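You operate a simulated robot arm through the tools that you are given. There is no shell and no other tool. Be economical: measure what you need, move in short steps, check, and stop when the job is done.

The job below is to be done with a simulated robot arm. You get a single attempt, and the scene is never put back.

Task
Land the motor cradle on the crib that its plate names.
Fine: lift clear of the crib, keep out from under the load, leave it hooked, switch the pendant off.

It is judged by the outcome, as a careful person would: the job done as asked, and still so three seconds after it is handed in. It fails if anything else is knocked over, pushed out of place, dropped, spilled or broken.

Robot
A 7-joint arm with a two-finger parallel gripper on a trunk, on a base that drives. Base frame: it is fixed to the floor where the robot stands at the start and does not move with it; the origin is under the middle of the robot, x ahead of it, y to its left, z up. Readings come in mm, degrees, newtons and seconds.
With the tool pointing down near the work surface it reaches from about 440 to 700 mm from the robot's upright axis, wherever it stands. Its first joint turns from -166.0 to 166.0 degrees. Places, roughly: grey motor cradle [1250, -250, 0]; pendant key switch [700, 0, 1300]; red hook latch [1200, -300, 600]; red stop button [800, 0, 1300]; timber crib [1250, -250, 250]. Payload 1.57 kg.
The TCP is the grasp point between the finger pads, 30 mm short of the fingertips. In the tool frame z runs along the fingers and y along their closing line. Largest opening 80 mm; finger width 17, thickness 12; the body of the gripper, 40 by 82 mm, starts 80 mm behind the TCP.
Orientation is told as [roll, pitch, yaw] about the base's x, y, z axes, in that order, counted from this pose: with the fingers straight down and closing along the base's y, the tool's x points along the base's -x, its y along +y and its z along -z.

Tools
- The arm moves only by the tool jog_arm. Its argument "steps" is a list of rows, each an object of numbers (a shift or turn left out is 0, a gripper value left out holds the last): "dx", "dy", "dz": the shift along the tool's x, y, z in units of 40 mm (1.0 is 40 mm); "ax", "ay", "az": the turn, a rotation vector about the tool's x, y, z in units of 5 degrees (1.0 is 5 degrees); "jaw": the opening, from 0 (shut) to 1 (fully open). In form: [{"dx": .., "dy": .., "dz": .., "ax": .., "ay": .., "az": .., "jaw": ..}, ...]. A call has 1 to 20 rows; each row shifts and turns the commanded pose from where the row before left it, along the tool's axes as they then stand. A call with a number of a shift or a turn outside -1 to 1 is refused whole. A row lasts 0.2 s, in which the tool goes at most 50 mm and 8.6 degrees; a call with a longer step from one row to the next is refused whole, and so is a gripper value outside its range. A pose out of reach is approached as far as the arm can. The call stops where the force on the tool passes 90 N (or 10 N more than at its start, if that is more) or the arm is blocked; 0.2 s more then pass. The fingers move at their own pace (about 153 mm/s each) and stop on an object; they squeeze with about 42 N. The grip force told is the motor's: it shows also when the fingers shut on nothing. Time passes only in rows, and 0.2 s behind the last, so rows that do not move let the fingers close. The reply holds the time, the measured pose of the TCP, the force on the tool along the base axes, the opening and the grip force, in the units named above and with some noise, with the torque about the TCP (base axes, N m) and any sound that the robot's microphone picked up.
- Cameras (640 x 400 px; columns grow to the right, rows downward): "scene" is now at [-8.2, 178.3, 1413.4]; the picture's right is [-0.13, -0.99, 0.00], its down [-0.11, 0.02, -0.99] and it looks along [0.98, -0.13, -0.12] (base axes); focal length 254 px, centre (320, 200). "wrist" rides on the gripper at [72, -7, -122] in the tool frame; the picture's right is [0.09, 1.00, 0.00], its down [-0.84, 0.08, -0.54] and it looks along [-0.54, 0.05, 0.84] (tool axes); focal length 238 px, centre (320, 200). There is no depth. A picture from a camera that has moved, and an enlarged one, comes with that camera's place and axes in the base frame and with its lens.
- snapshot(camera): a new picture of that camera. The clock stands still meanwhile.
- steer(legs): drives the robot by 1 to 6 legs, each [ahead, left, turn to the left] in mm, mm and degrees, along the robot's own axes; the way and the turn of a leg run together, so that a leg with both is an arc; at most 1500 mm and 180 degrees a leg. The arm and the cameras ride along, it lands a little off, and it stops where it bumps. It gives what a move gives.
- head_to(pan, tilt): turns the head with the scene camera to pan (to the left, within 143 degrees either way) and tilt (down, from -29 to 69), counted from straight ahead of the robot. It gives what a move gives.
- enlarge(camera, box): a new picture of the part [left, top, right, bottom] of that camera's present view, enlarged. The clock stands still meanwhile.
- sign_off(): hands the job in; it is judged then, once.

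Go step by step. Nothing tells you exact positions but the pictures and the camera data: compare them with the known pose of the tool, close in by small moves and look again before you grip or let go. The budget is 120 turns and 78 pictures, counting those below and the enlarged ones. Unless the task says otherwise, let go and move clear before handing in, and close with one line.

The tools are called after "Call:" by a JSON object that holds its "op" and its "data". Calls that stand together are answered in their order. jog_arm: Moves the arm, as the interface text tells. Its arguments: {"type":"object","properties":{"steps":{"type":"array"}},"required":["steps"]} The other tools are called the same way: steer (legs) drives the base; head_to (pan, tilt) turns the head that bears the scene camera; snapshot (camera) takes a picture; enlarge (camera, box) takes an enlarged picture of a part of a camera's view; sign_off () hands the job in.

At the start:

```text
time_s: 0.0
ee_pos: [619.1, 98.7, 1492.8]
orientation: [0.0, 0.1, 0.1]
contact_force: [1.3, -0.4, 0.3]
moment: [0.0, -0.01, 0.01]
width: 80.0
gripper_force: 0.1
robot x, y, heading: [-3.2, -5.1, 0.0]
head pan, tilt: [-7.5, 6.6]
```

scene: 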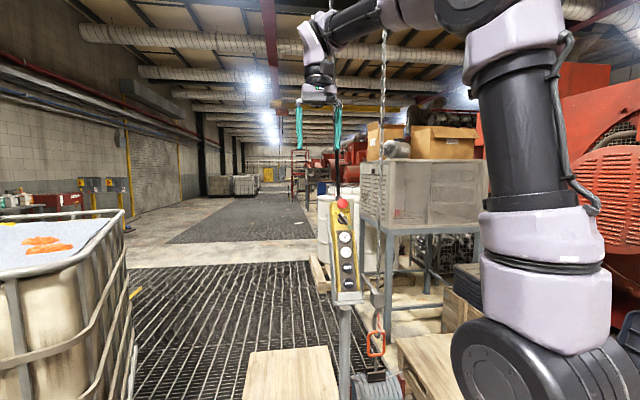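
wrist: 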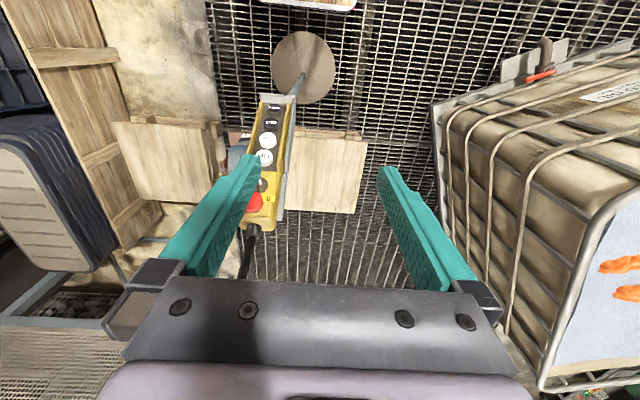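

I see a yellow pendant on a stand ahead of the robot, a chain hoist with a hook and load behind it, and wooden cribs on the floor. I'll look closer at the pendant and at the load below.

Call:
{"op": "enlarge", "data": {"camera": "scene", "box": [290, 180, 400, 310]}}

Call:
{"op": "head_to", "data": {"pan": -10, "tilt": 45}}

Call:
{"op": "snapshot", "data": {"camera": "scene"}}

```text
3.08 times, centred on (345, 245) of scene
camera zoom: at [-8.2, 178.3, 1413.4], right [-0.13, -0.99, 0.0], down [-0.11, 0.02, -0.99], along [0.98, -0.13, -0.12], focal length 783 px, centre (243, 62)
```

zoom: 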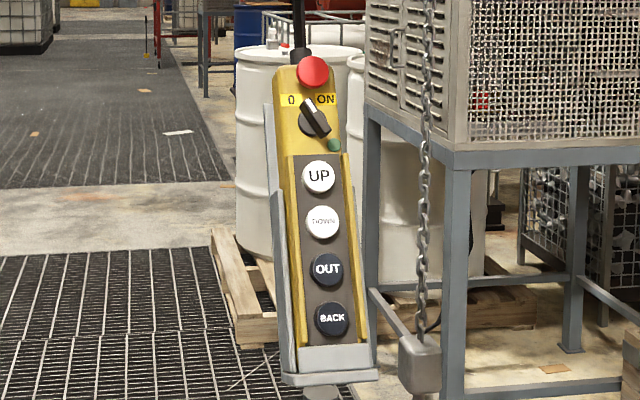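

```text
time_s: 1.1
ee_pos: [619.3, 97.7, 1493.7]
orientation: [0.0, 0.1, -0.1]
contact_force: [0.0, -0.3, -0.2]
moment: [0.02, -0.01, 0.0]
width: 79.8
gripper_force: 0.1
robot x, y, heading: [-2.2, 4.8, -0.0]
head pan, tilt: [-10.0, 45.0]
```

```text
74 pictures are left
camera scene: at [-19.6, 176.2, 1353.1], right [-0.17, -0.98, 0.0], down [-0.7, 0.12, -0.71], along [0.7, -0.12, -0.71], focal length 254 px, centre (320, 200)
```

scene: 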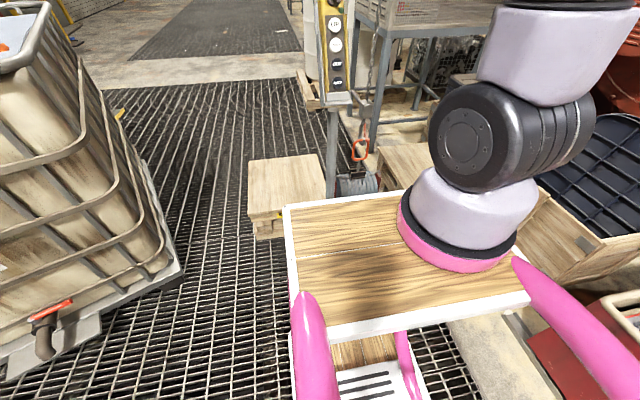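

The pendant has UP, DOWN, OUT and BACK buttons, a 0/ON switch and a red stop. Now I'll look at the load, its plate and the crib markings.

Call:
{"op": "enlarge", "data": {"camera": "scene", "box": [240, 120, 440, 245]}}

Call:
{"op": "enlarge", "data": {"camera": "scene", "box": [320, 125, 400, 205]}}

Call:
{"op": "enlarge", "data": {"camera": "wrist", "box": [100, 70, 380, 240]}}

```text
3.20 times, centred on (340, 182) of scene
camera zoom: at [-19.6, 176.2, 1353.1], right [-0.17, -0.98, 0.0], down [-0.7, 0.12, -0.71], along [0.7, -0.12, -0.71], focal length 814 px, centre (256, 256)
```

zoom: 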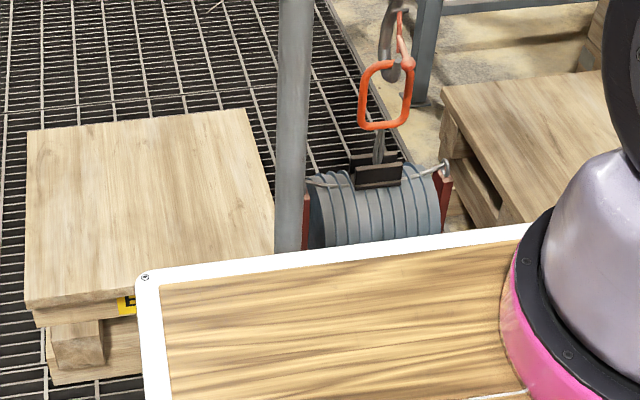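

```text
5.00 times, centred on (360, 165) of scene
camera zoom: at [-19.6, 176.2, 1353.1], right [-0.17, -0.98, 0.0], down [-0.7, 0.12, -0.71], along [0.7, -0.12, -0.71], focal length 1272 px, centre (120, 375)
```

zoom: 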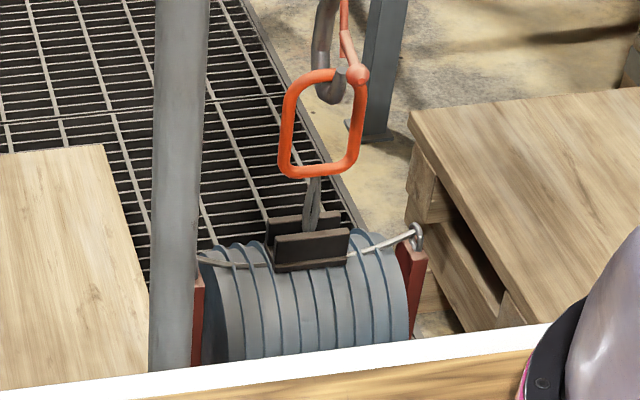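

```text
2.29 times, centred on (240, 155) of wrist
camera zoom: at [547.6, 91.2, 1614.5], right [-0.09, 1.0, 0.0], down [0.84, 0.08, 0.54], along [0.54, 0.05, -0.84], focal length 545 px, centre (503, 303)
```

zoom: 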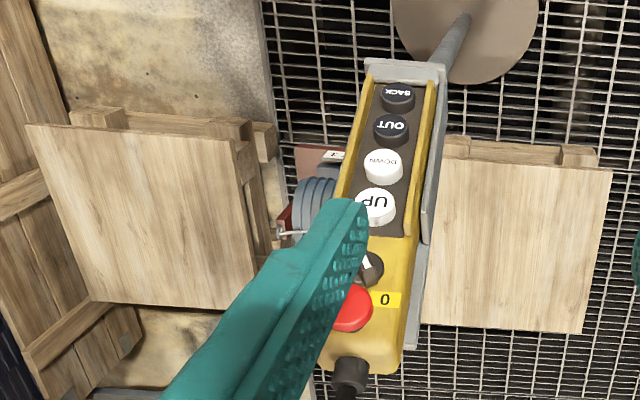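

There is a crib at left (label starting "B" or "E"), another at right, and the grey load between them. I'll read the plate and the labels, and look up at the hoist.

Call:
{"op": "enlarge", "data": {"camera": "wrist", "box": [215, 125, 265, 156]}}

Call:
{"op": "head_to", "data": {"pan": -20, "tilt": -25}}

Call:
{"op": "snapshot", "data": {"camera": "scene"}}

```text
12.80 times, centred on (240, 140) of wrist
camera zoom: at [547.6, 91.2, 1614.5], right [-0.09, 1.0, 0.0], down [0.84, 0.08, 0.54], along [0.54, 0.05, -0.84], focal length 3051 px, centre (1344, 962)
```

zoom: 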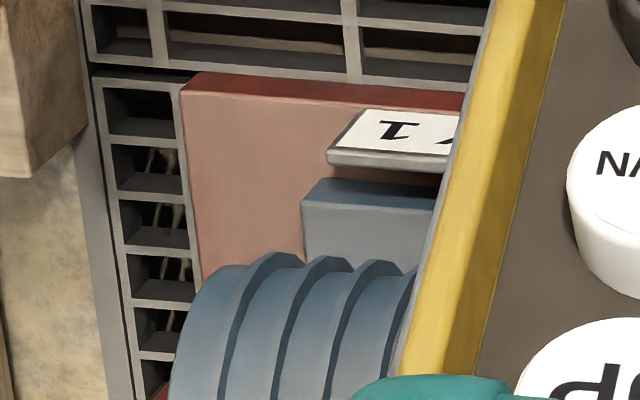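

```text
time_s: 2.5
ee_pos: [620.9, 97.5, 1494.0]
orientation: [0.0, 0.0, 0.1]
contact_force: [0.4, 0.7, 0.5]
moment: [-0.01, -0.03, 0.0]
width: 79.9
gripper_force: 0.1
robot x, y, heading: [-1.9, -0.4, 0.1]
head pan, tilt: [-20.0, -25.0]
```

```text
69 pictures are left
camera scene: at [-33.0, 166.0, 1459.7], right [-0.34, -0.94, 0.0], down [0.4, -0.14, -0.91], along [0.85, -0.31, 0.42], focal length 254 px, centre (320, 200)
```

scene: 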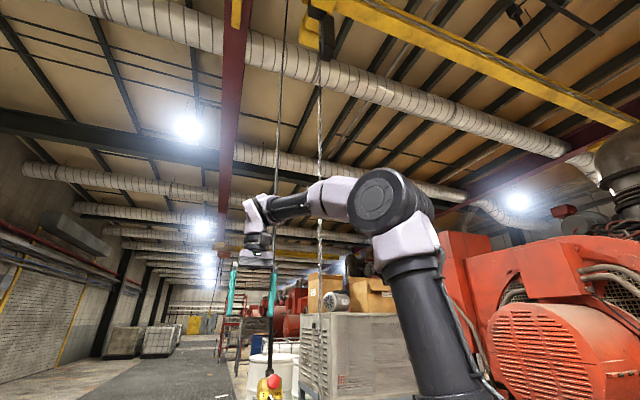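

The hoist rides a yellow beam running sideways, so OUT/BACK should move the load in y. I'll shift the wrist camera to the right for the full plate, and look at the key switch and crib labels.

Call:
{"op": "jog_arm", "data": {"steps": [{"dy": -1}, {"dy": -1}, {"dy": -1}, {"dy": -1}, {"dy": -1}, {"dy": -1}]}}

Call:
{"op": "head_to", "data": {"pan": -12, "tilt": 30}}

Call:
{"op": "snapshot", "data": {"camera": "wrist"}}

Call:
{"op": "snapshot", "data": {"camera": "scene"}}

```text
time_s: 3.9
ee_pos: [619.4, -141.2, 1492.1]
orientation: [0.0, 0.0, 0.0]
contact_force: [0.0, -0.2, -0.3]
moment: [-0.06, -0.02, 0.0]
width: 79.7
gripper_force: 0.0
robot x, y, heading: [-1.2, 1.3, 0.0]
head pan, tilt: [-20.0, -25.0]
```

```text
time_s: 5.1
ee_pos: [619.6, -141.2, 1490.8]
orientation: [0.0, 0.0, 0.0]
contact_force: [-0.6, -0.7, -0.5]
moment: [0.04, 0.01, -0.02]
width: 80.2
gripper_force: 0.0
robot x, y, heading: [-2.2, 2.0, 0.2]
head pan, tilt: [-12.0, 30.0]
```

```text
68 pictures are left
camera wrist: at [547.3, -148.1, 1613.4], right [-0.09, 1.0, 0.0], down [0.84, 0.08, 0.54], along [0.54, 0.05, -0.84], focal length 238 px, centre (320, 200)
```

wrist: 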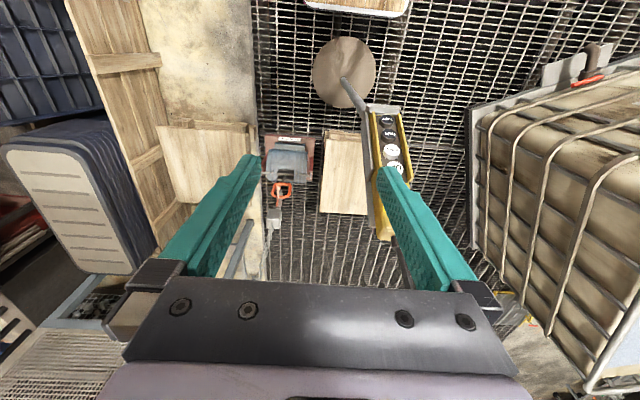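

```text
67 pictures are left
camera scene: at [-11.2, 171.4, 1375.8], right [-0.21, -0.98, 0.0], down [-0.49, 0.1, -0.87], along [0.85, -0.18, -0.5], focal length 254 px, centre (320, 200)
```

scene: 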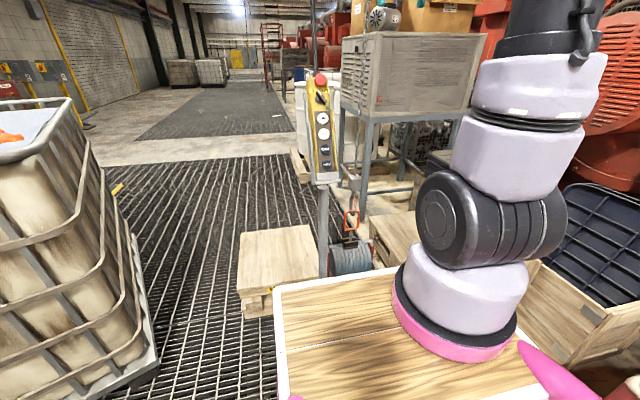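

Call:
{"op": "enlarge", "data": {"camera": "wrist", "box": [255, 120, 325, 164]}}

Call:
{"op": "enlarge", "data": {"camera": "scene", "box": [295, 65, 345, 125]}}

Call:
{"op": "enlarge", "data": {"camera": "scene", "box": [235, 220, 385, 320]}}

```text
9.09 times, centred on (290, 142) of wrist
camera zoom: at [547.3, -148.1, 1613.4], right [-0.09, 1.0, 0.0], down [0.84, 0.08, 0.54], along [0.54, 0.05, -0.84], focal length 2167 px, centre (593, 727)
```

zoom: 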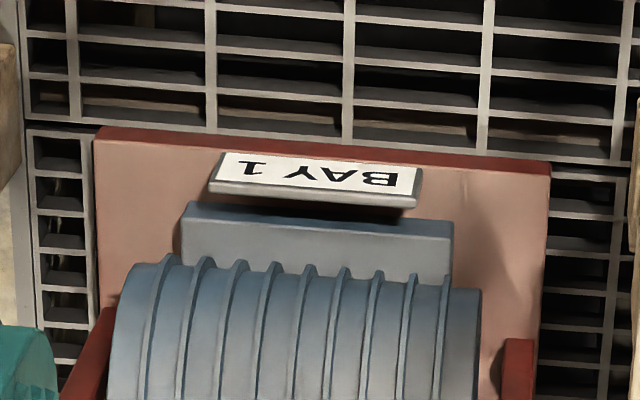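

```text
6.67 times, centred on (320, 95) of scene
camera zoom: at [-11.2, 171.4, 1375.8], right [-0.21, -0.98, 0.0], down [-0.49, 0.1, -0.87], along [0.85, -0.18, -0.5], focal length 1696 px, centre (320, 900)
```

zoom: 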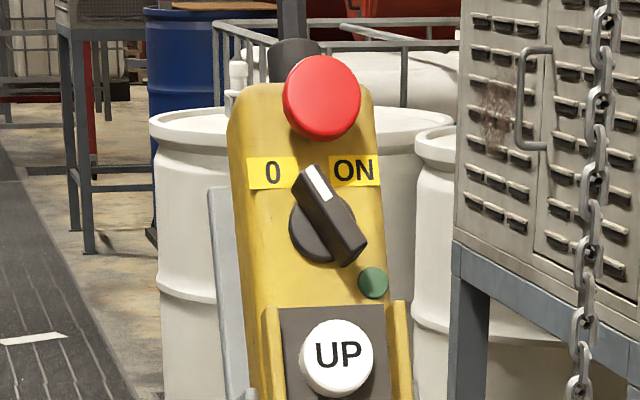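

```text
4.00 times, centred on (310, 270) of scene
camera zoom: at [-11.2, 171.4, 1375.8], right [-0.21, -0.98, 0.0], down [-0.49, 0.1, -0.87], along [0.85, -0.18, -0.5], focal length 1017 px, centre (360, -80)
```

zoom: 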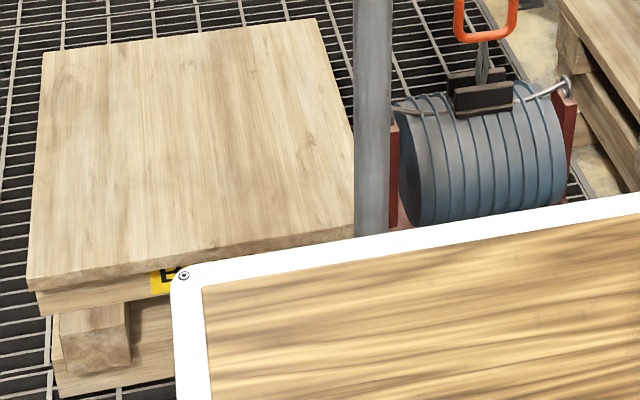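

The plate says BAY 1, and the key appears to be at 0 with the lamp dark. I need the crib labels, which the deck hides, so I'll check behind before backing up.

Call:
{"op": "head_to", "data": {"pan": 140, "tilt": 35}}

Call:
{"op": "snapshot", "data": {"camera": "scene"}}

Call:
{"op": "head_to", "data": {"pan": -140, "tilt": 35}}

Call:
{"op": "snapshot", "data": {"camera": "scene"}}

```text
time_s: 7.5
ee_pos: [619.8, -140.7, 1492.8]
orientation: [0.0, 0.1, 0.0]
contact_force: [0.0, 0.2, -0.2]
moment: [0.02, 0.0, -0.02]
width: 79.7
gripper_force: 0.1
robot x, y, heading: [0.9, 1.0, -0.1]
head pan, tilt: [140.0, 35.0]
```

```text
63 pictures are left
camera scene: at [-167.2, 246.9, 1367.9], right [0.64, 0.77, 0.0], down [0.44, -0.37, -0.82], along [-0.63, 0.53, -0.57], focal length 254 px, centre (320, 200)
```

scene: 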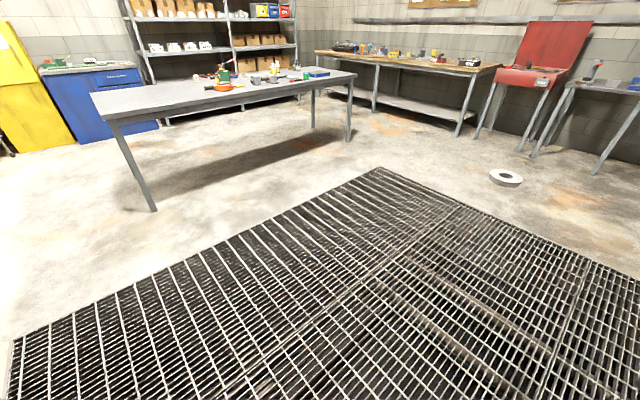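

```text
time_s: 11.3
ee_pos: [619.2, -140.8, 1492.2]
orientation: [-0.1, 0.0, -0.1]
contact_force: [0.1, -0.1, 0.2]
moment: [0.01, 0.02, -0.01]
width: 80.0
gripper_force: 0.1
robot x, y, heading: [2.3, -2.8, 0.1]
head pan, tilt: [-140.0, 35.0]
```

```text
62 pictures are left
camera scene: at [-167.2, 133.6, 1367.9], right [-0.64, 0.77, 0.0], down [0.44, 0.37, -0.82], along [-0.63, -0.53, -0.57], focal length 254 px, centre (320, 200)
```

scene: 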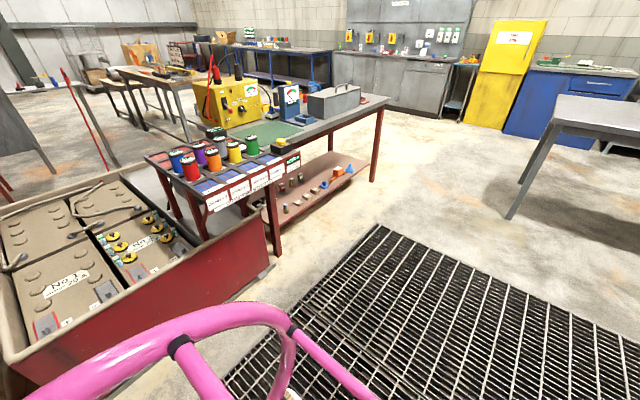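

Behind the robot is clear. I'll back up 400 mm and look at the cribs.

Call:
{"op": "steer", "data": {"legs": [[-400, 0, 0]]}}

Call:
{"op": "head_to", "data": {"pan": -12, "tilt": 30}}

Call:
{"op": "snapshot", "data": {"camera": "scene"}}

Call:
{"op": "enlarge", "data": {"camera": "scene", "box": [245, 150, 445, 275]}}

```text
time_s: 13.8
ee_pos: [233.7, -138.8, 1491.5]
orientation: [-0.1, 0.0, 0.3]
contact_force: [0.5, -0.6, -0.3]
moment: [0.01, -0.03, 0.01]
width: 80.1
gripper_force: 0.1
robot x, y, heading: [-386.2, -0.8, 0.6]
head pan, tilt: [-140.0, 35.0]
```

```text
time_s: 15.8
ee_pos: [233.9, -139.5, 1492.9]
orientation: [-0.1, 0.0, 0.3]
contact_force: [0.8, 0.2, 0.1]
moment: [-0.02, -0.01, -0.02]
width: 80.1
gripper_force: 0.2
robot x, y, heading: [-385.5, -1.9, 0.4]
head pan, tilt: [-12.0, 30.0]
```

```text
61 pictures are left
camera scene: at [-398.6, 170.2, 1375.7], right [-0.2, -0.98, 0.0], down [-0.49, 0.1, -0.87], along [0.85, -0.18, -0.5], focal length 254 px, centre (320, 200)
```

scene: 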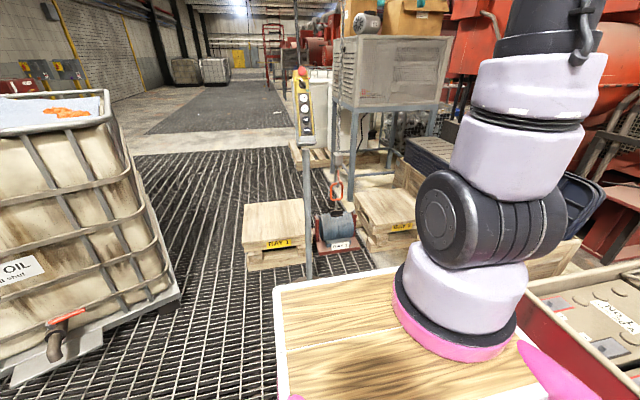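

```text
3.20 times, centred on (345, 212) of scene
camera zoom: at [-398.6, 170.2, 1375.7], right [-0.2, -0.98, 0.0], down [-0.49, 0.1, -0.87], along [0.85, -0.18, -0.5], focal length 814 px, centre (240, 160)
```

zoom: 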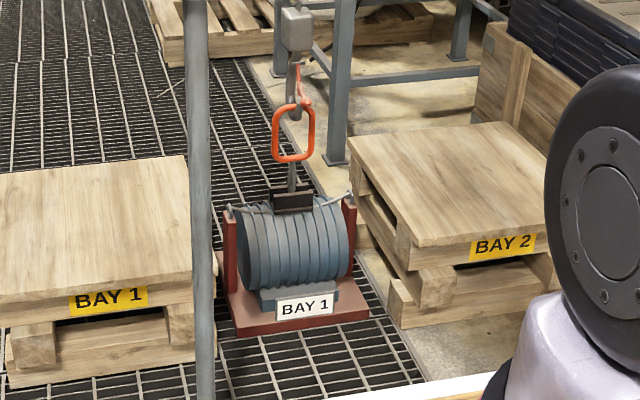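

BAY 1 is the left crib; the load sits on the floor between the two. I'll check the hook and the latch.

Call:
{"op": "enlarge", "data": {"camera": "scene", "box": [316, 150, 356, 215]}}

```text
6.15 times, centred on (336, 182) of scene
camera zoom: at [-398.6, 170.2, 1375.7], right [-0.2, -0.98, 0.0], down [-0.49, 0.1, -0.87], along [0.85, -0.18, -0.5], focal length 1565 px, centre (222, 308)
```

zoom: 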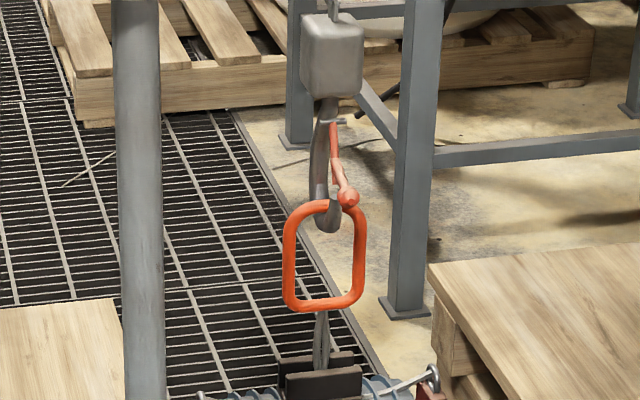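

The latch state isn't clear from here. I'll drive back ahead and look at the hook with the wrist camera from above and nearer.

Call:
{"op": "steer", "data": {"legs": [[390, 0, -0.4]]}}

Call:
{"op": "enlarge", "data": {"camera": "wrist", "box": [258, 160, 308, 230]}}

Call:
{"op": "enlarge", "data": {"camera": "scene", "box": [335, 165, 375, 245]}}

```text
time_s: 18.3
ee_pos: [626.7, -148.3, 1492.5]
orientation: [0.1, 0.0, -0.5]
contact_force: [-0.2, -1.0, -0.5]
moment: [0.0, -0.02, -0.01]
width: 80.1
gripper_force: 0.0
robot x, y, heading: [9.7, -4.6, -0.6]
head pan, tilt: [-12.0, 30.0]
```

```text
5.71 times, centred on (283, 195) of wrist
camera zoom: at [555.6, -154.2, 1613.4], right [-0.08, 1.0, 0.0], down [0.84, 0.07, 0.54], along [0.54, 0.05, -0.84], focal length 1362 px, centre (531, 229)
```

zoom: 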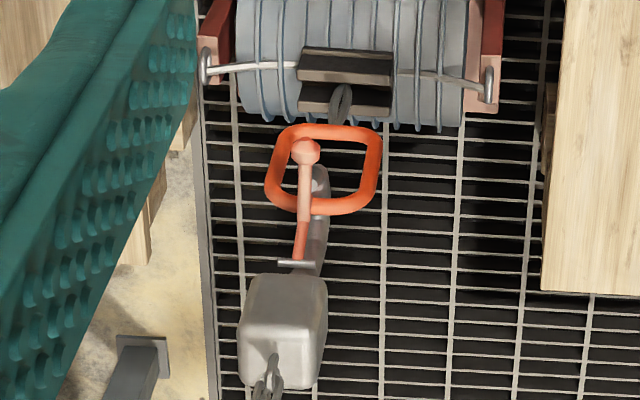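

```text
5.00 times, centred on (355, 205) of scene
camera zoom: at [-0.4, 170.0, 1375.7], right [-0.22, -0.98, 0.0], down [-0.49, 0.11, -0.87], along [0.85, -0.19, -0.5], focal length 1272 px, centre (145, 175)
```

zoom: 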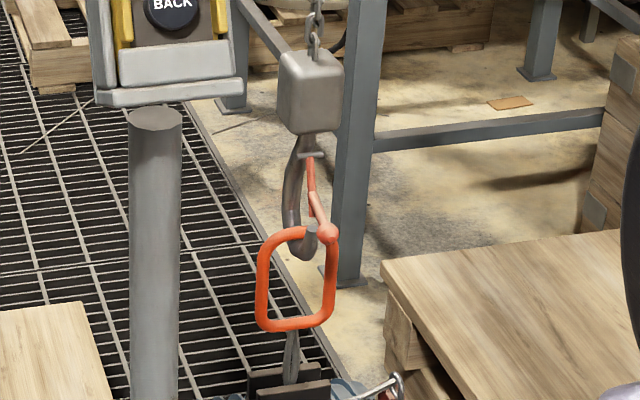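

The latch ball is near (1139, -294, 605). I'll bring the wrist camera down in front of it for a close look.

Call:
{"op": "jog_arm", "data": {"steps": [{"dy": -1, "dz": 0.3}, {"dy": -1, "dz": 0.5}, {"dy": -1, "dz": 0.5}, {"dy": -0.8, "dz": 0.6}, {"dz": 1}, {"dz": 1}, {"dz": 1}, {"dz": 1}, {"dz": 1}, {"dz": 1}, {"dz": 1}, {"dz": 1}, {"dz": 1}, {"dz": 1}, {"dz": 1}, {"dz": 1}]}}

Call:
{"op": "jog_arm", "data": {"steps": [{"ay": -1}, {"ay": -1}, {"ay": -1}, {"ay": -1}, {"ay": -1}]}}

Call:
{"op": "snapshot", "data": {"camera": "wrist"}}

```text
time_s: 21.7
ee_pos: [623.5, -300.4, 936.0]
orientation: [0.0, 0.0, -0.4]
contact_force: [-0.8, 0.5, 0.7]
moment: [0.0, -0.03, 0.0]
width: 80.1
gripper_force: 0.0
robot x, y, heading: [10.2, -0.5, -0.2]
head pan, tilt: [-12.0, 30.0]
```

```text
time_s: 22.9
ee_pos: [626.5, -299.1, 936.2]
orientation: [0.0, -25.1, -0.4]
contact_force: [-0.3, -0.5, -0.7]
moment: [-0.03, 0.04, 0.03]
width: 79.9
gripper_force: 0.1
robot x, y, heading: [9.1, -0.3, -0.4]
head pan, tilt: [-12.0, 30.0]
```

```text
56 pictures are left
camera wrist: at [509.3, -305.5, 1015.2], right [-0.08, 1.0, -0.04], down [0.53, 0.07, 0.85], along [0.85, 0.04, -0.53], focal length 238 px, centre (320, 200)
```

wrist: 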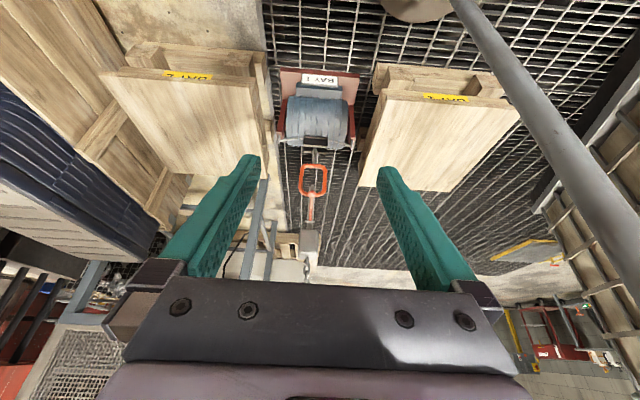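

Call:
{"op": "enlarge", "data": {"camera": "wrist", "box": [285, 140, 345, 260]}}

Call:
{"op": "enlarge", "data": {"camera": "wrist", "box": [295, 155, 330, 225]}}

```text
3.33 times, centred on (315, 200) of wrist
camera zoom: at [509.3, -305.5, 1015.2], right [-0.08, 1.0, -0.04], down [0.53, 0.07, 0.85], along [0.85, 0.04, -0.53], focal length 794 px, centre (337, 200)
```

zoom: 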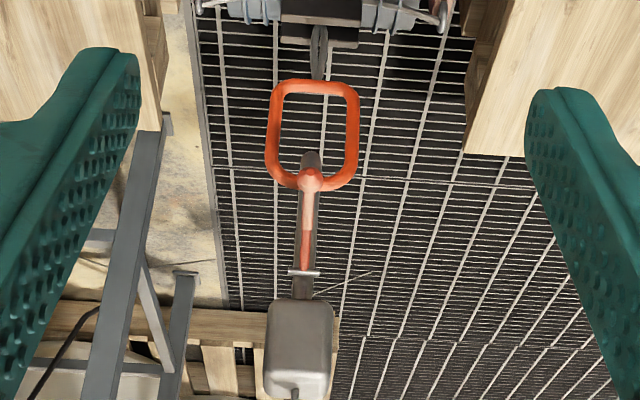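

```text
5.71 times, centred on (312, 190) of wrist
camera zoom: at [509.3, -305.5, 1015.2], right [-0.08, 1.0, -0.04], down [0.53, 0.07, 0.85], along [0.85, 0.04, -0.53], focal length 1362 px, centre (363, 257)
```

zoom: 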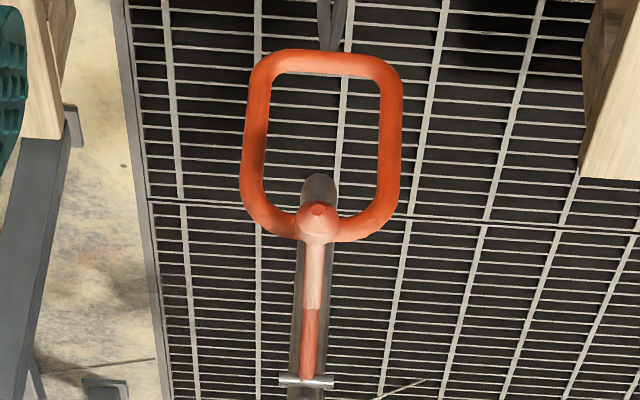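

The latch may be swung out a little. I'll zoom harder on it from the head camera.

Call:
{"op": "enlarge", "data": {"camera": "scene", "box": [348, 190, 368, 224]}}

Call:
{"op": "enlarge", "data": {"camera": "wrist", "box": [300, 170, 325, 210]}}

```text
11.76 times, centred on (358, 207) of scene
camera zoom: at [-0.3, 170.2, 1375.7], right [-0.22, -0.98, 0.0], down [-0.49, 0.11, -0.87], along [0.85, -0.19, -0.5], focal length 2992 px, centre (-127, 118)
```

zoom: 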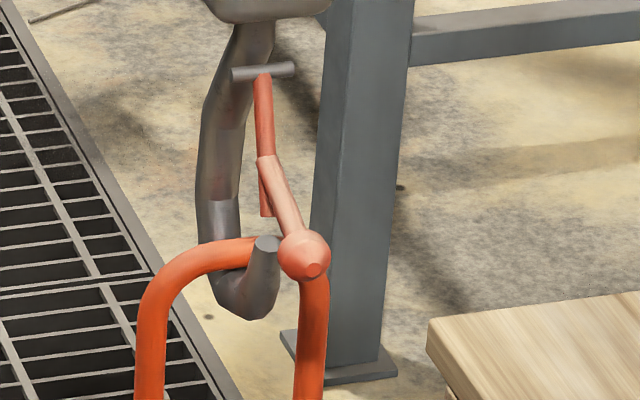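

```text
10.00 times, centred on (312, 190) of wrist
camera zoom: at [509.3, -305.5, 1015.2], right [-0.08, 1.0, -0.04], down [0.53, 0.07, 0.85], along [0.85, 0.04, -0.53], focal length 2384 px, centre (395, 300)
```

zoom: 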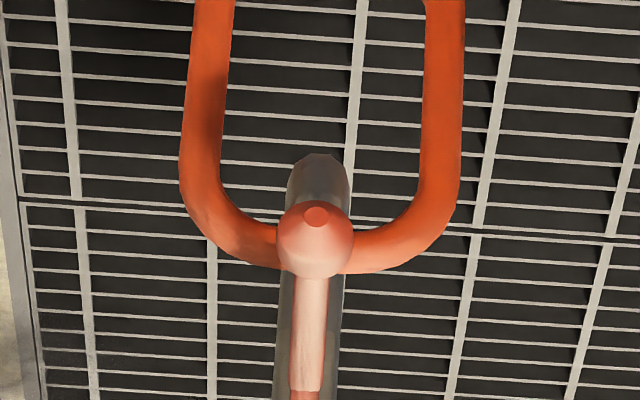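

The latch blade is shut at the hook tip and the ring sits in the bowl, so the load is hooked. Now I'll bring the arm to the pendant, pitched to face its panel, standing off in front of the key (about (756, 6, 1266)).

Call:
{"op": "jog_arm", "data": {"steps": [{"dx": -0.277, "dz": -0.79}, {"dx": -0.277, "dz": -0.79}, {"dx": -0.277, "dz": -0.79}, {"dx": -0.277, "dz": -0.79}, {"dx": -0.277, "dz": -0.79}, {"dx": -0.277, "dz": -0.79}, {"dx": -0.277, "dz": -0.79}, {"dx": -0.277, "dz": -0.79}, {"dx": -0.277, "dz": -0.79}, {"dx": -0.277, "dz": -0.79}, {"dx": -0.277, "dz": -0.79}, {"dx": -0.277, "dz": -0.79}]}}

Call:
{"op": "jog_arm", "data": {"steps": [{"ay": -1}, {"ay": -1}, {"ay": -1}, {"ay": -1}, {"ay": -1}, {"ay": -1}, {"ay": -1}, {"ay": -0.7}]}}

Call:
{"op": "jog_arm", "data": {"steps": [{"dy": 1}, {"dy": 1}, {"dy": 1}, {"dy": 1}, {"dy": 1}, {"dy": 1}, {"dy": 1}, {"dy": 0.6}]}}

Call:
{"op": "snapshot", "data": {"camera": "wrist"}}

Call:
{"op": "snapshot", "data": {"camera": "scene"}}

```text
time_s: 25.5
ee_pos: [587.9, -298.9, 1335.4]
orientation: [-0.1, -25.0, -0.5]
contact_force: [1.5, -0.2, 0.5]
moment: [0.0, -0.01, 0.0]
width: 80.0
gripper_force: 0.1
robot x, y, heading: [10.1, -1.7, -0.5]
head pan, tilt: [-12.0, 30.0]
```

```text
time_s: 27.3
ee_pos: [587.2, -299.1, 1335.9]
orientation: [0.0, -63.6, -0.4]
contact_force: [-0.8, 0.6, -0.7]
moment: [-0.02, -0.03, -0.03]
width: 80.1
gripper_force: 0.0
robot x, y, heading: [10.0, -2.7, -0.4]
head pan, tilt: [-12.0, 30.0]
```

```text
time_s: 29.1
ee_pos: [603.1, -0.4, 1355.6]
orientation: [0.0, -63.5, -0.5]
contact_force: [-0.5, -0.2, -0.3]
moment: [0.0, 0.01, 0.02]
width: 79.9
gripper_force: 0.1
out of reach, approached as far as the arm can: row 3, 4, 5
robot x, y, heading: [9.6, 0.9, -0.4]
head pan, tilt: [-12.0, 30.0]
```

```text
51 pictures are left
camera wrist: at [462.8, -5.8, 1344.4], right [-0.03, 1.0, -0.08], down [-0.11, 0.08, 0.99], along [0.99, 0.04, 0.11], focal length 238 px, centre (320, 200)
```

wrist: 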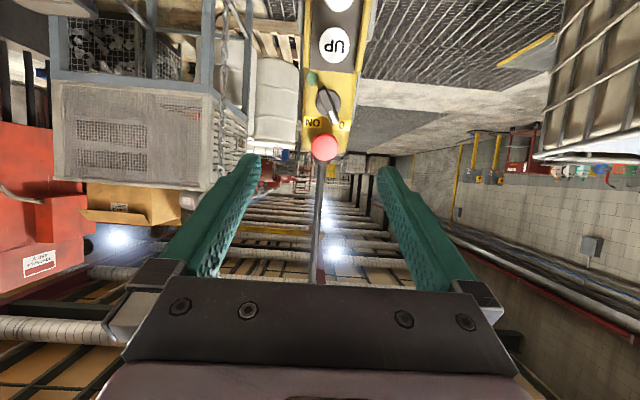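

```text
50 pictures are left
camera scene: at [-0.6, 169.6, 1375.7], right [-0.22, -0.98, 0.0], down [-0.49, 0.11, -0.87], along [0.85, -0.19, -0.5], focal length 254 px, centre (320, 200)
```

scene: 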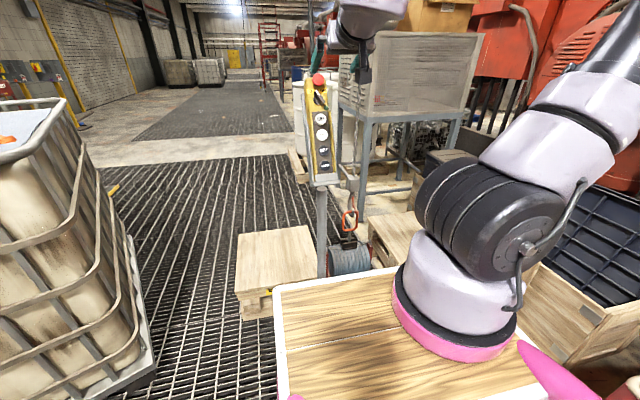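

The tool faces the pendant. I'll zoom in on the key.

Call:
{"op": "enlarge", "data": {"camera": "wrist", "box": [280, 0, 380, 165]}}

Call:
{"op": "enlarge", "data": {"camera": "scene", "box": [295, 70, 345, 190]}}

```text
2.42 times, centred on (330, 82) of wrist
camera zoom: at [462.8, -5.8, 1344.4], right [-0.03, 1.0, -0.08], down [-0.11, 0.08, 0.99], along [0.99, 0.04, 0.11], focal length 578 px, centre (296, 485)
```

zoom: 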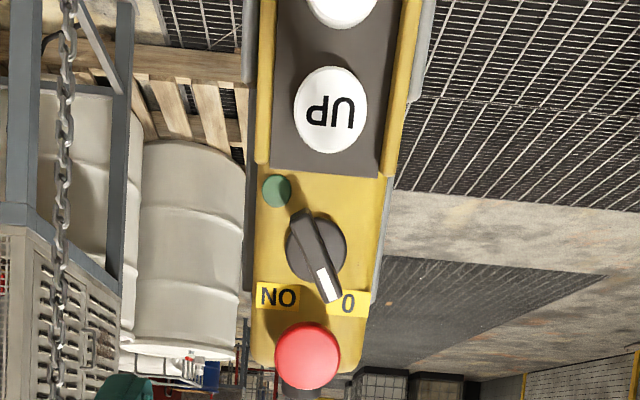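

```text
3.33 times, centred on (320, 130) of scene
camera zoom: at [-0.6, 169.6, 1375.7], right [-0.22, -0.98, 0.0], down [-0.49, 0.11, -0.87], along [0.85, -0.19, -0.5], focal length 848 px, centre (320, 433)
```

zoom: 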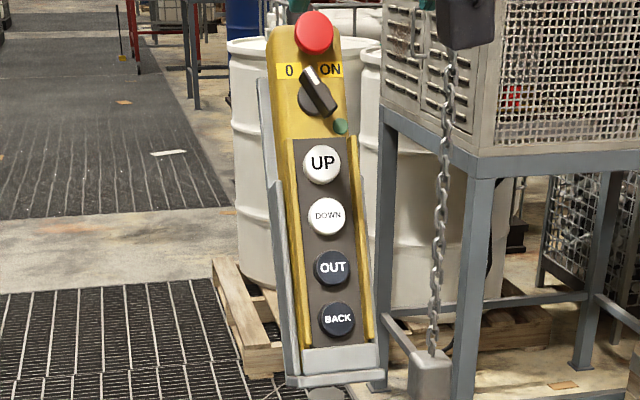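

Key pointer is at 0 and the lamp is dark. I'll align to the knob (about (738, 6, 1269)), turn the fingers to straddle the handle, and approach partway.

Call:
{"op": "jog_arm", "data": {"steps": [{"dx": 0.42, "dy": 0.15, "jaw": 0.44}, {"az": -1}, {"az": -1}, {"az": -1}, {"az": -1}, {"az": -0.4}, {"dz": 0.8}, {"dz": 0.8}, {"dz": 0.6}]}}

Call:
{"op": "snapshot", "data": {"camera": "wrist"}}

Call:
{"op": "enlarge", "data": {"camera": "scene", "box": [285, 50, 365, 130]}}

```text
time_s: 31.1
ee_pos: [671.0, 5.7, 1302.5]
orientation: [-36.9, -56.2, 41.9]
contact_force: [0.4, -0.6, 0.9]
moment: [-0.01, -0.02, -0.01]
width: 35.0
gripper_force: 0.2
robot x, y, heading: [12.1, -1.0, -0.7]
head pan, tilt: [-12.0, 30.0]
```

```text
47 pictures are left
camera wrist: at [532.6, -27.0, 1298.1], right [-0.2, 0.89, -0.41], down [-0.15, 0.39, 0.91], along [0.97, 0.24, 0.06], focal length 238 px, centre (320, 200)
```

wrist: 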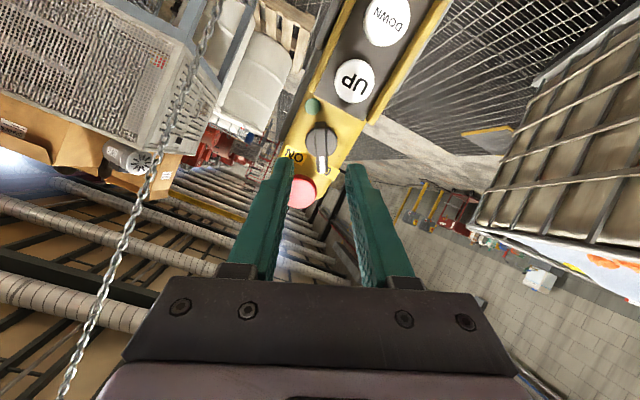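

```text
5.00 times, centred on (325, 90) of scene
camera zoom: at [-0.7, 169.9, 1375.7], right [-0.22, -0.98, 0.0], down [-0.49, 0.11, -0.87], along [0.85, -0.19, -0.5], focal length 1272 px, centre (295, 750)
```

zoom: 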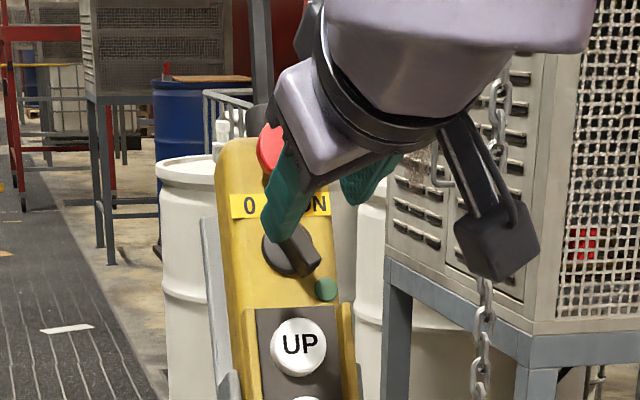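

The handle is lined up vertically between the fingers. I'll advance in small steps.

Call:
{"op": "jog_arm", "data": {"steps": [{"dx": 0.08, "dz": 0.4}, {"dz": 0.4}]}}

Call:
{"op": "enlarge", "data": {"camera": "wrist", "box": [260, 80, 380, 230]}}

Call:
{"op": "enlarge", "data": {"camera": "scene", "box": [300, 60, 350, 115]}}

```text
time_s: 31.7
ee_pos: [700.2, 4.7, 1283.5]
orientation: [-36.8, -56.0, 41.7]
contact_force: [-0.7, 0.2, -1.0]
moment: [0.02, -0.03, 0.04]
width: 34.9
gripper_force: 0.0
robot x, y, heading: [8.3, -2.4, -0.3]
head pan, tilt: [-12.0, 30.0]
```

```text
2.67 times, centred on (320, 155) of wrist
camera zoom: at [561.3, -28.1, 1280.0], right [-0.2, 0.89, -0.41], down [-0.15, 0.39, 0.91], along [0.97, 0.24, 0.06], focal length 636 px, centre (320, 320)
```

zoom: 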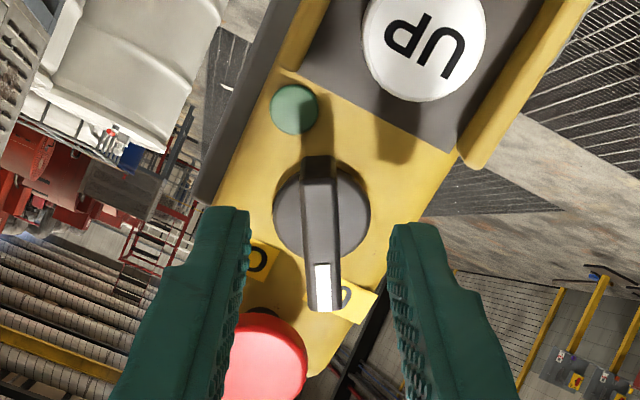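

```text
7.27 times, centred on (325, 88) of scene
camera zoom: at [-0.6, 169.9, 1375.7], right [-0.22, -0.98, 0.0], down [-0.49, 0.11, -0.87], along [0.85, -0.19, -0.5], focal length 1850 px, centre (284, 1018)
```

zoom: 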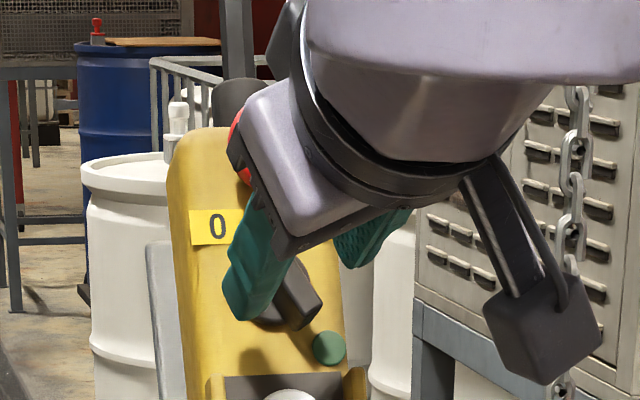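

Fingertips are about at the handle's front, well centred. I'll advance 16 mm and close.

Call:
{"op": "jog_arm", "data": {"steps": [{"dx": -0.05, "dz": 0.2}, {"dz": 0.2}]}}

Call:
{"op": "enlarge", "data": {"camera": "wrist", "box": [260, 80, 380, 230]}}

```text
time_s: 32.3
ee_pos: [715.6, 5.2, 1277.6]
orientation: [-36.9, -56.0, 41.8]
contact_force: [0.6, 0.7, 0.1]
moment: [-0.01, 0.0, 0.02]
width: 35.1
gripper_force: 0.1
robot x, y, heading: [9.6, -3.3, -0.6]
head pan, tilt: [-12.0, 30.0]
```

```text
2.67 times, centred on (320, 155) of wrist
camera zoom: at [577.1, -27.1, 1275.1], right [-0.2, 0.89, -0.41], down [-0.15, 0.39, 0.91], along [0.97, 0.24, 0.06], focal length 636 px, centre (320, 320)
```

zoom: 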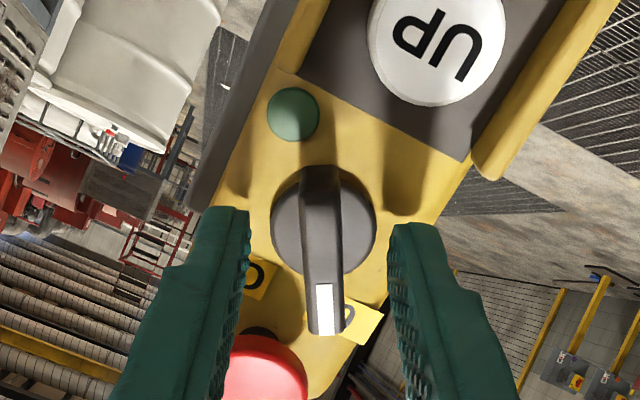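

Call:
{"op": "jog_arm", "data": {"steps": [{"dz": 0.12}, {"jaw": 0.0}, {}, {}]}}

Call:
{"op": "enlarge", "data": {"camera": "wrist", "box": [260, 80, 380, 230]}}

```text
time_s: 33.3
ee_pos: [720.0, 5.2, 1277.6]
orientation: [-36.9, -56.1, 41.7]
contact_force: [-3.5, 2.2, -0.6]
moment: [0.13, -0.04, 0.31]
width: 9.7
gripper_force: 27.9
robot x, y, heading: [9.5, 1.2, -0.2]
head pan, tilt: [-12.0, 30.0]
```

```text
2.67 times, centred on (320, 155) of wrist
camera zoom: at [581.6, -26.7, 1273.2], right [-0.2, 0.89, -0.41], down [-0.15, 0.39, 0.91], along [0.97, 0.24, 0.06], focal length 636 px, centre (320, 320)
```

zoom: 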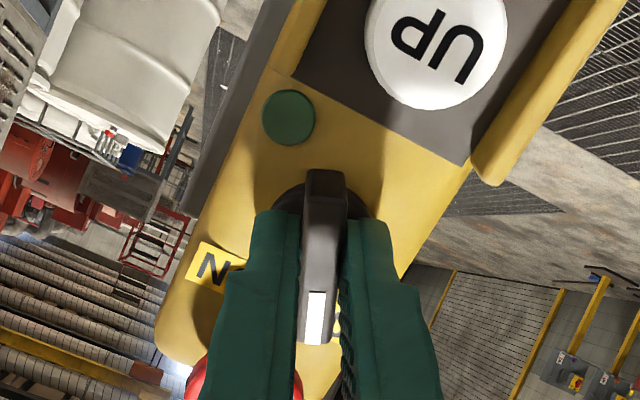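

The handle is gripped (9.7 mm). I'll turn it clockwise toward ON.

Call:
{"op": "jog_arm", "data": {"steps": [{"az": 1}, {"az": 1}, {"az": 1}, {"az": 1}, {"az": 1}, {"az": 1}, {"az": 1}, {"az": 1}]}}

Call:
{"op": "snapshot", "data": {"camera": "wrist"}}

```text
time_s: 35.1
ee_pos: [720.0, 4.6, 1276.5]
orientation: [32.0, -58.2, -36.6]
contact_force: [-5.0, 6.3, 0.4]
moment: [0.26, 0.17, 0.62]
width: 9.7
gripper_force: 28.1
robot x, y, heading: [8.9, -1.8, -0.2]
head pan, tilt: [-12.0, 30.0]
```

```text
41 pictures are left
camera wrist: at [579.3, 21.7, 1267.4], right [0.11, 0.97, 0.2], down [-0.12, -0.19, 0.98], along [0.99, -0.13, 0.1], focal length 238 px, centre (320, 200)
```

wrist: 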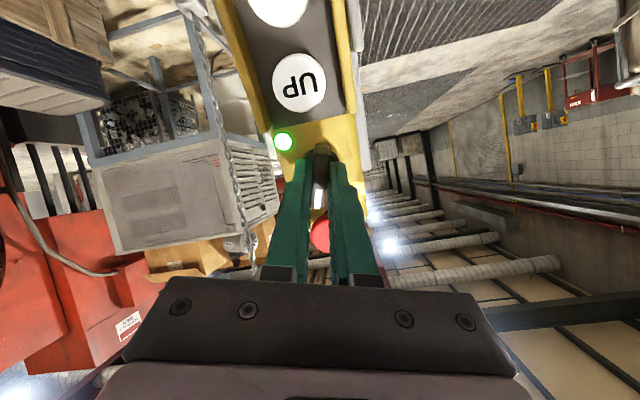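

The lamp is lit green: ON. I'll turn a hair further, release, back away, level the tool and close the jaws.

Call:
{"op": "jog_arm", "data": {"steps": [{"az": 0.7}, {"jaw": 0.4}, {"jaw": 0.4}, {"dz": -0.8}, {"dz": -0.8}, {"az": -1, "jaw": 0}, {"az": -1}, {"az": -1}, {"az": -1}, {"az": -0.3}]}}

Call:
{"op": "snapshot", "data": {"camera": "wrist"}}

```text
time_s: 37.3
ee_pos: [662.0, 4.3, 1303.8]
orientation: [-0.2, -63.5, -0.2]
contact_force: [-0.5, 0.5, -0.4]
moment: [0.03, 0.01, -0.02]
width: 0.0
gripper_force: 21.3
robot x, y, heading: [5.9, -2.5, -0.4]
head pan, tilt: [-12.0, 30.0]
```

```text
40 pictures are left
camera wrist: at [521.1, -1.1, 1294.7], right [-0.03, 1.0, -0.08], down [-0.11, 0.08, 0.99], along [0.99, 0.04, 0.11], focal length 238 px, centre (320, 200)
```

wrist: 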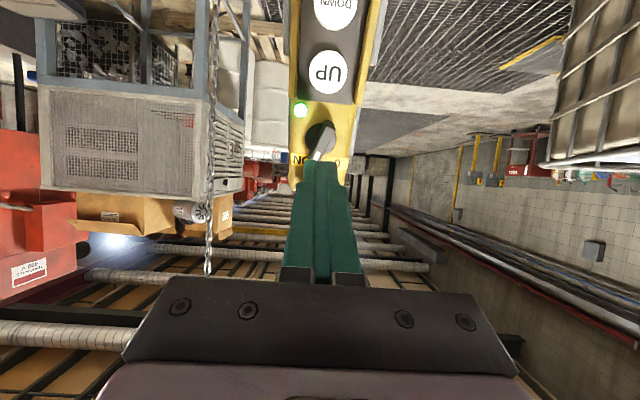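

Next the UP button, about 54 mm down the panel from the key. I'll shift and approach.

Call:
{"op": "jog_arm", "data": {"steps": [{"dx": 0.68}, {"dx": 0.68}, {"dz": 0.6}, {"dz": 0.5}]}}

Call:
{"op": "snapshot", "data": {"camera": "wrist"}}

Call:
{"op": "head_to", "data": {"pan": -12, "tilt": 30}}

Call:
{"op": "enlarge", "data": {"camera": "scene", "box": [280, 60, 370, 195]}}

```text
time_s: 38.3
ee_pos: [697.2, 16.4, 1253.4]
orientation: [0.0, -63.5, -0.6]
contact_force: [0.3, -0.1, 0.1]
moment: [-0.02, 0.01, 0.0]
width: 0.0
gripper_force: 21.1
out of reach, approached as far as the arm can: row 1, 2
robot x, y, heading: [10.7, -1.6, -0.5]
head pan, tilt: [-12.0, 30.0]
```

```text
39 pictures are left
camera wrist: at [555.6, 10.3, 1242.3], right [-0.03, 1.0, -0.08], down [-0.11, 0.08, 0.99], along [0.99, 0.04, 0.11], focal length 238 px, centre (320, 200)
```

wrist: 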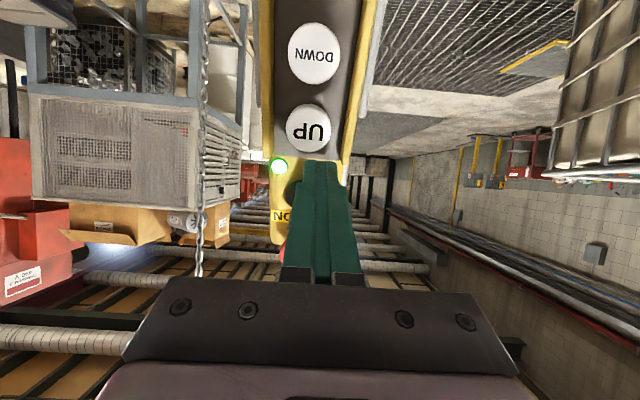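

```text
time_s: 38.9
ee_pos: [696.6, 16.2, 1253.2]
orientation: [0.0, -63.4, -0.5]
contact_force: [0.6, 0.7, 0.4]
moment: [-0.01, -0.01, 0.01]
width: 0.1
gripper_force: 21.0
robot x, y, heading: [10.6, 2.3, -0.3]
head pan, tilt: [-12.0, 30.0]
```

```text
2.96 times, centred on (325, 128) of scene
camera zoom: at [-0.4, 170.0, 1375.7], right [-0.22, -0.98, 0.0], down [-0.49, 0.11, -0.87], along [0.85, -0.19, -0.5], focal length 754 px, centre (305, 415)
```

zoom: 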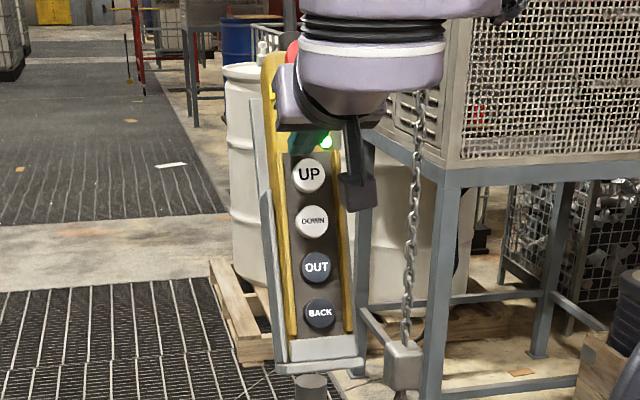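

The arm hit its inner limit, so the robot stands too close. I'll back the base up 130 mm and re-approach.

Call:
{"op": "steer", "data": {"legs": [[-130, 0, 0.5]]}}

Call:
{"op": "jog_arm", "data": {"steps": [{"dz": 0.5}, {"dz": 0.5}, {"dx": 0.3, "dy": -0.2}]}}

```text
time_s: 40.2
ee_pos: [566.5, 24.2, 1253.9]
orientation: [0.0, -63.4, 0.3]
contact_force: [0.7, 0.6, 0.4]
moment: [-0.02, -0.01, 0.0]
width: 0.0
gripper_force: 20.9
robot x, y, heading: [-123.5, -2.4, 0.1]
head pan, tilt: [-12.0, 30.0]
```

```text
time_s: 41.0
ee_pos: [597.5, 18.1, 1225.2]
orientation: [0.0, -63.5, 0.2]
contact_force: [0.2, 0.4, -0.8]
moment: [-0.01, -0.01, 0.02]
width: 0.1
gripper_force: 21.2
robot x, y, heading: [-123.0, 0.5, 0.2]
head pan, tilt: [-12.0, 30.0]
```

Call:
{"op": "jog_arm", "data": {"steps": [{"dx": -0.6, "dy": -0.18}, {"dx": -0.53, "dy": -0.18}, {"dz": 0.66}, {"dz": 0.66}]}}

Call:
{"op": "snapshot", "data": {"camera": "wrist"}}

```text
time_s: 42.0
ee_pos: [663.0, 1.9, 1239.6]
orientation: [-0.1, -63.5, 0.2]
contact_force: [-0.1, 0.8, 0.4]
moment: [0.0, -0.01, -0.01]
width: 0.0
gripper_force: 21.3
robot x, y, heading: [-121.3, -3.0, 0.1]
head pan, tilt: [-12.0, 30.0]
```

```text
37 pictures are left
camera wrist: at [521.9, -6.4, 1229.7], right [-0.04, 1.0, -0.08], down [-0.11, 0.08, 0.99], along [0.99, 0.05, 0.11], focal length 238 px, centre (320, 200)
```

wrist: 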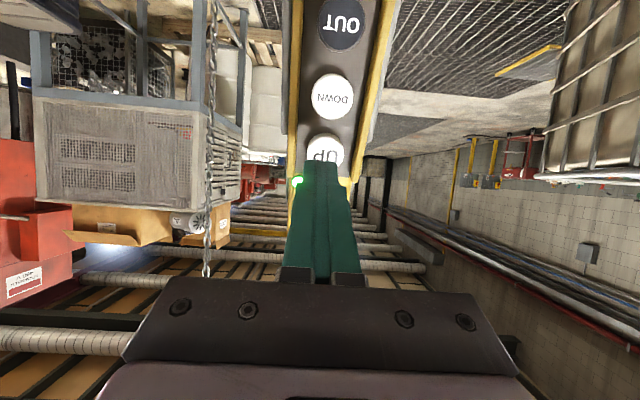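

Aligned with UP. I'll advance to light contact.

Call:
{"op": "jog_arm", "data": {"steps": [{"dy": 0.1, "dz": 0.4}, {"dz": 0.4}, {"dz": 0.1}, {"dz": 0.05}]}}

Call:
{"op": "snapshot", "data": {"camera": "wrist"}}

```text
time_s: 43.0
ee_pos: [697.8, 7.3, 1222.6]
orientation: [0.0, -63.5, 0.2]
contact_force: [-2.9, 0.4, 0.0]
moment: [0.01, 0.02, 0.02]
width: 0.2
gripper_force: 21.3
robot x, y, heading: [-125.9, -3.4, 0.2]
head pan, tilt: [-12.0, 30.0]
heard: click
```

```text
36 pictures are left
camera wrist: at [556.2, -0.9, 1212.7], right [-0.04, 1.0, -0.08], down [-0.11, 0.08, 0.99], along [0.99, 0.05, 0.11], focal length 238 px, centre (320, 200)
```

wrist: 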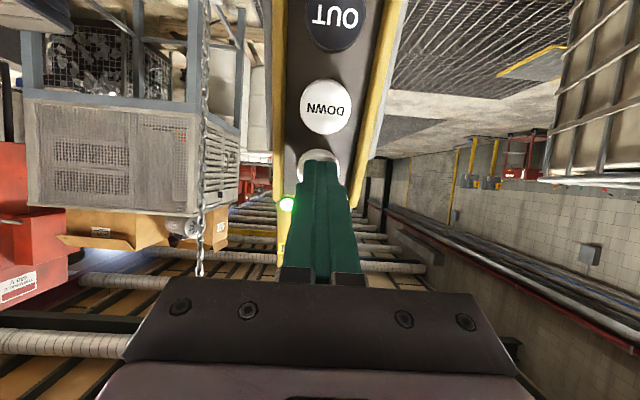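

A click: UP is pressed. I'll check the load's motion, holding for a moment.

Call:
{"op": "jog_arm", "data": {"steps": [{}, {}, {}, {}, {}]}}

Call:
{"op": "snapshot", "data": {"camera": "scene"}}

```text
time_s: 44.2
ee_pos: [697.7, 7.0, 1224.3]
orientation: [0.1, -63.5, 0.2]
contact_force: [-2.9, -0.2, 2.2]
moment: [-0.02, 0.02, 0.01]
width: 0.2
gripper_force: 21.4
robot x, y, heading: [-120.4, -1.8, -0.0]
head pan, tilt: [-12.0, 30.0]
```

```text
35 pictures are left
camera scene: at [-133.2, 170.1, 1375.7], right [-0.2, -0.98, 0.0], down [-0.49, 0.1, -0.87], along [0.85, -0.18, -0.5], focal length 254 px, centre (320, 200)
```

scene: 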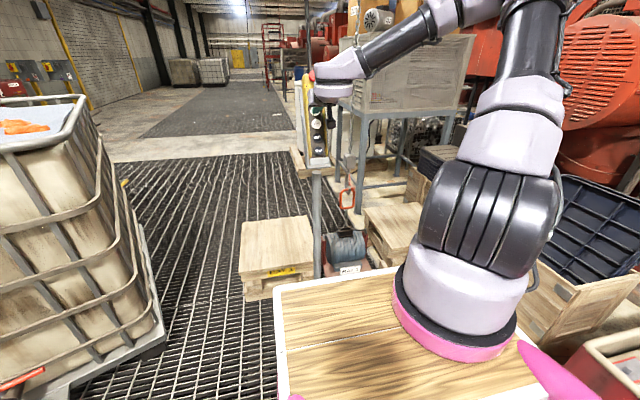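

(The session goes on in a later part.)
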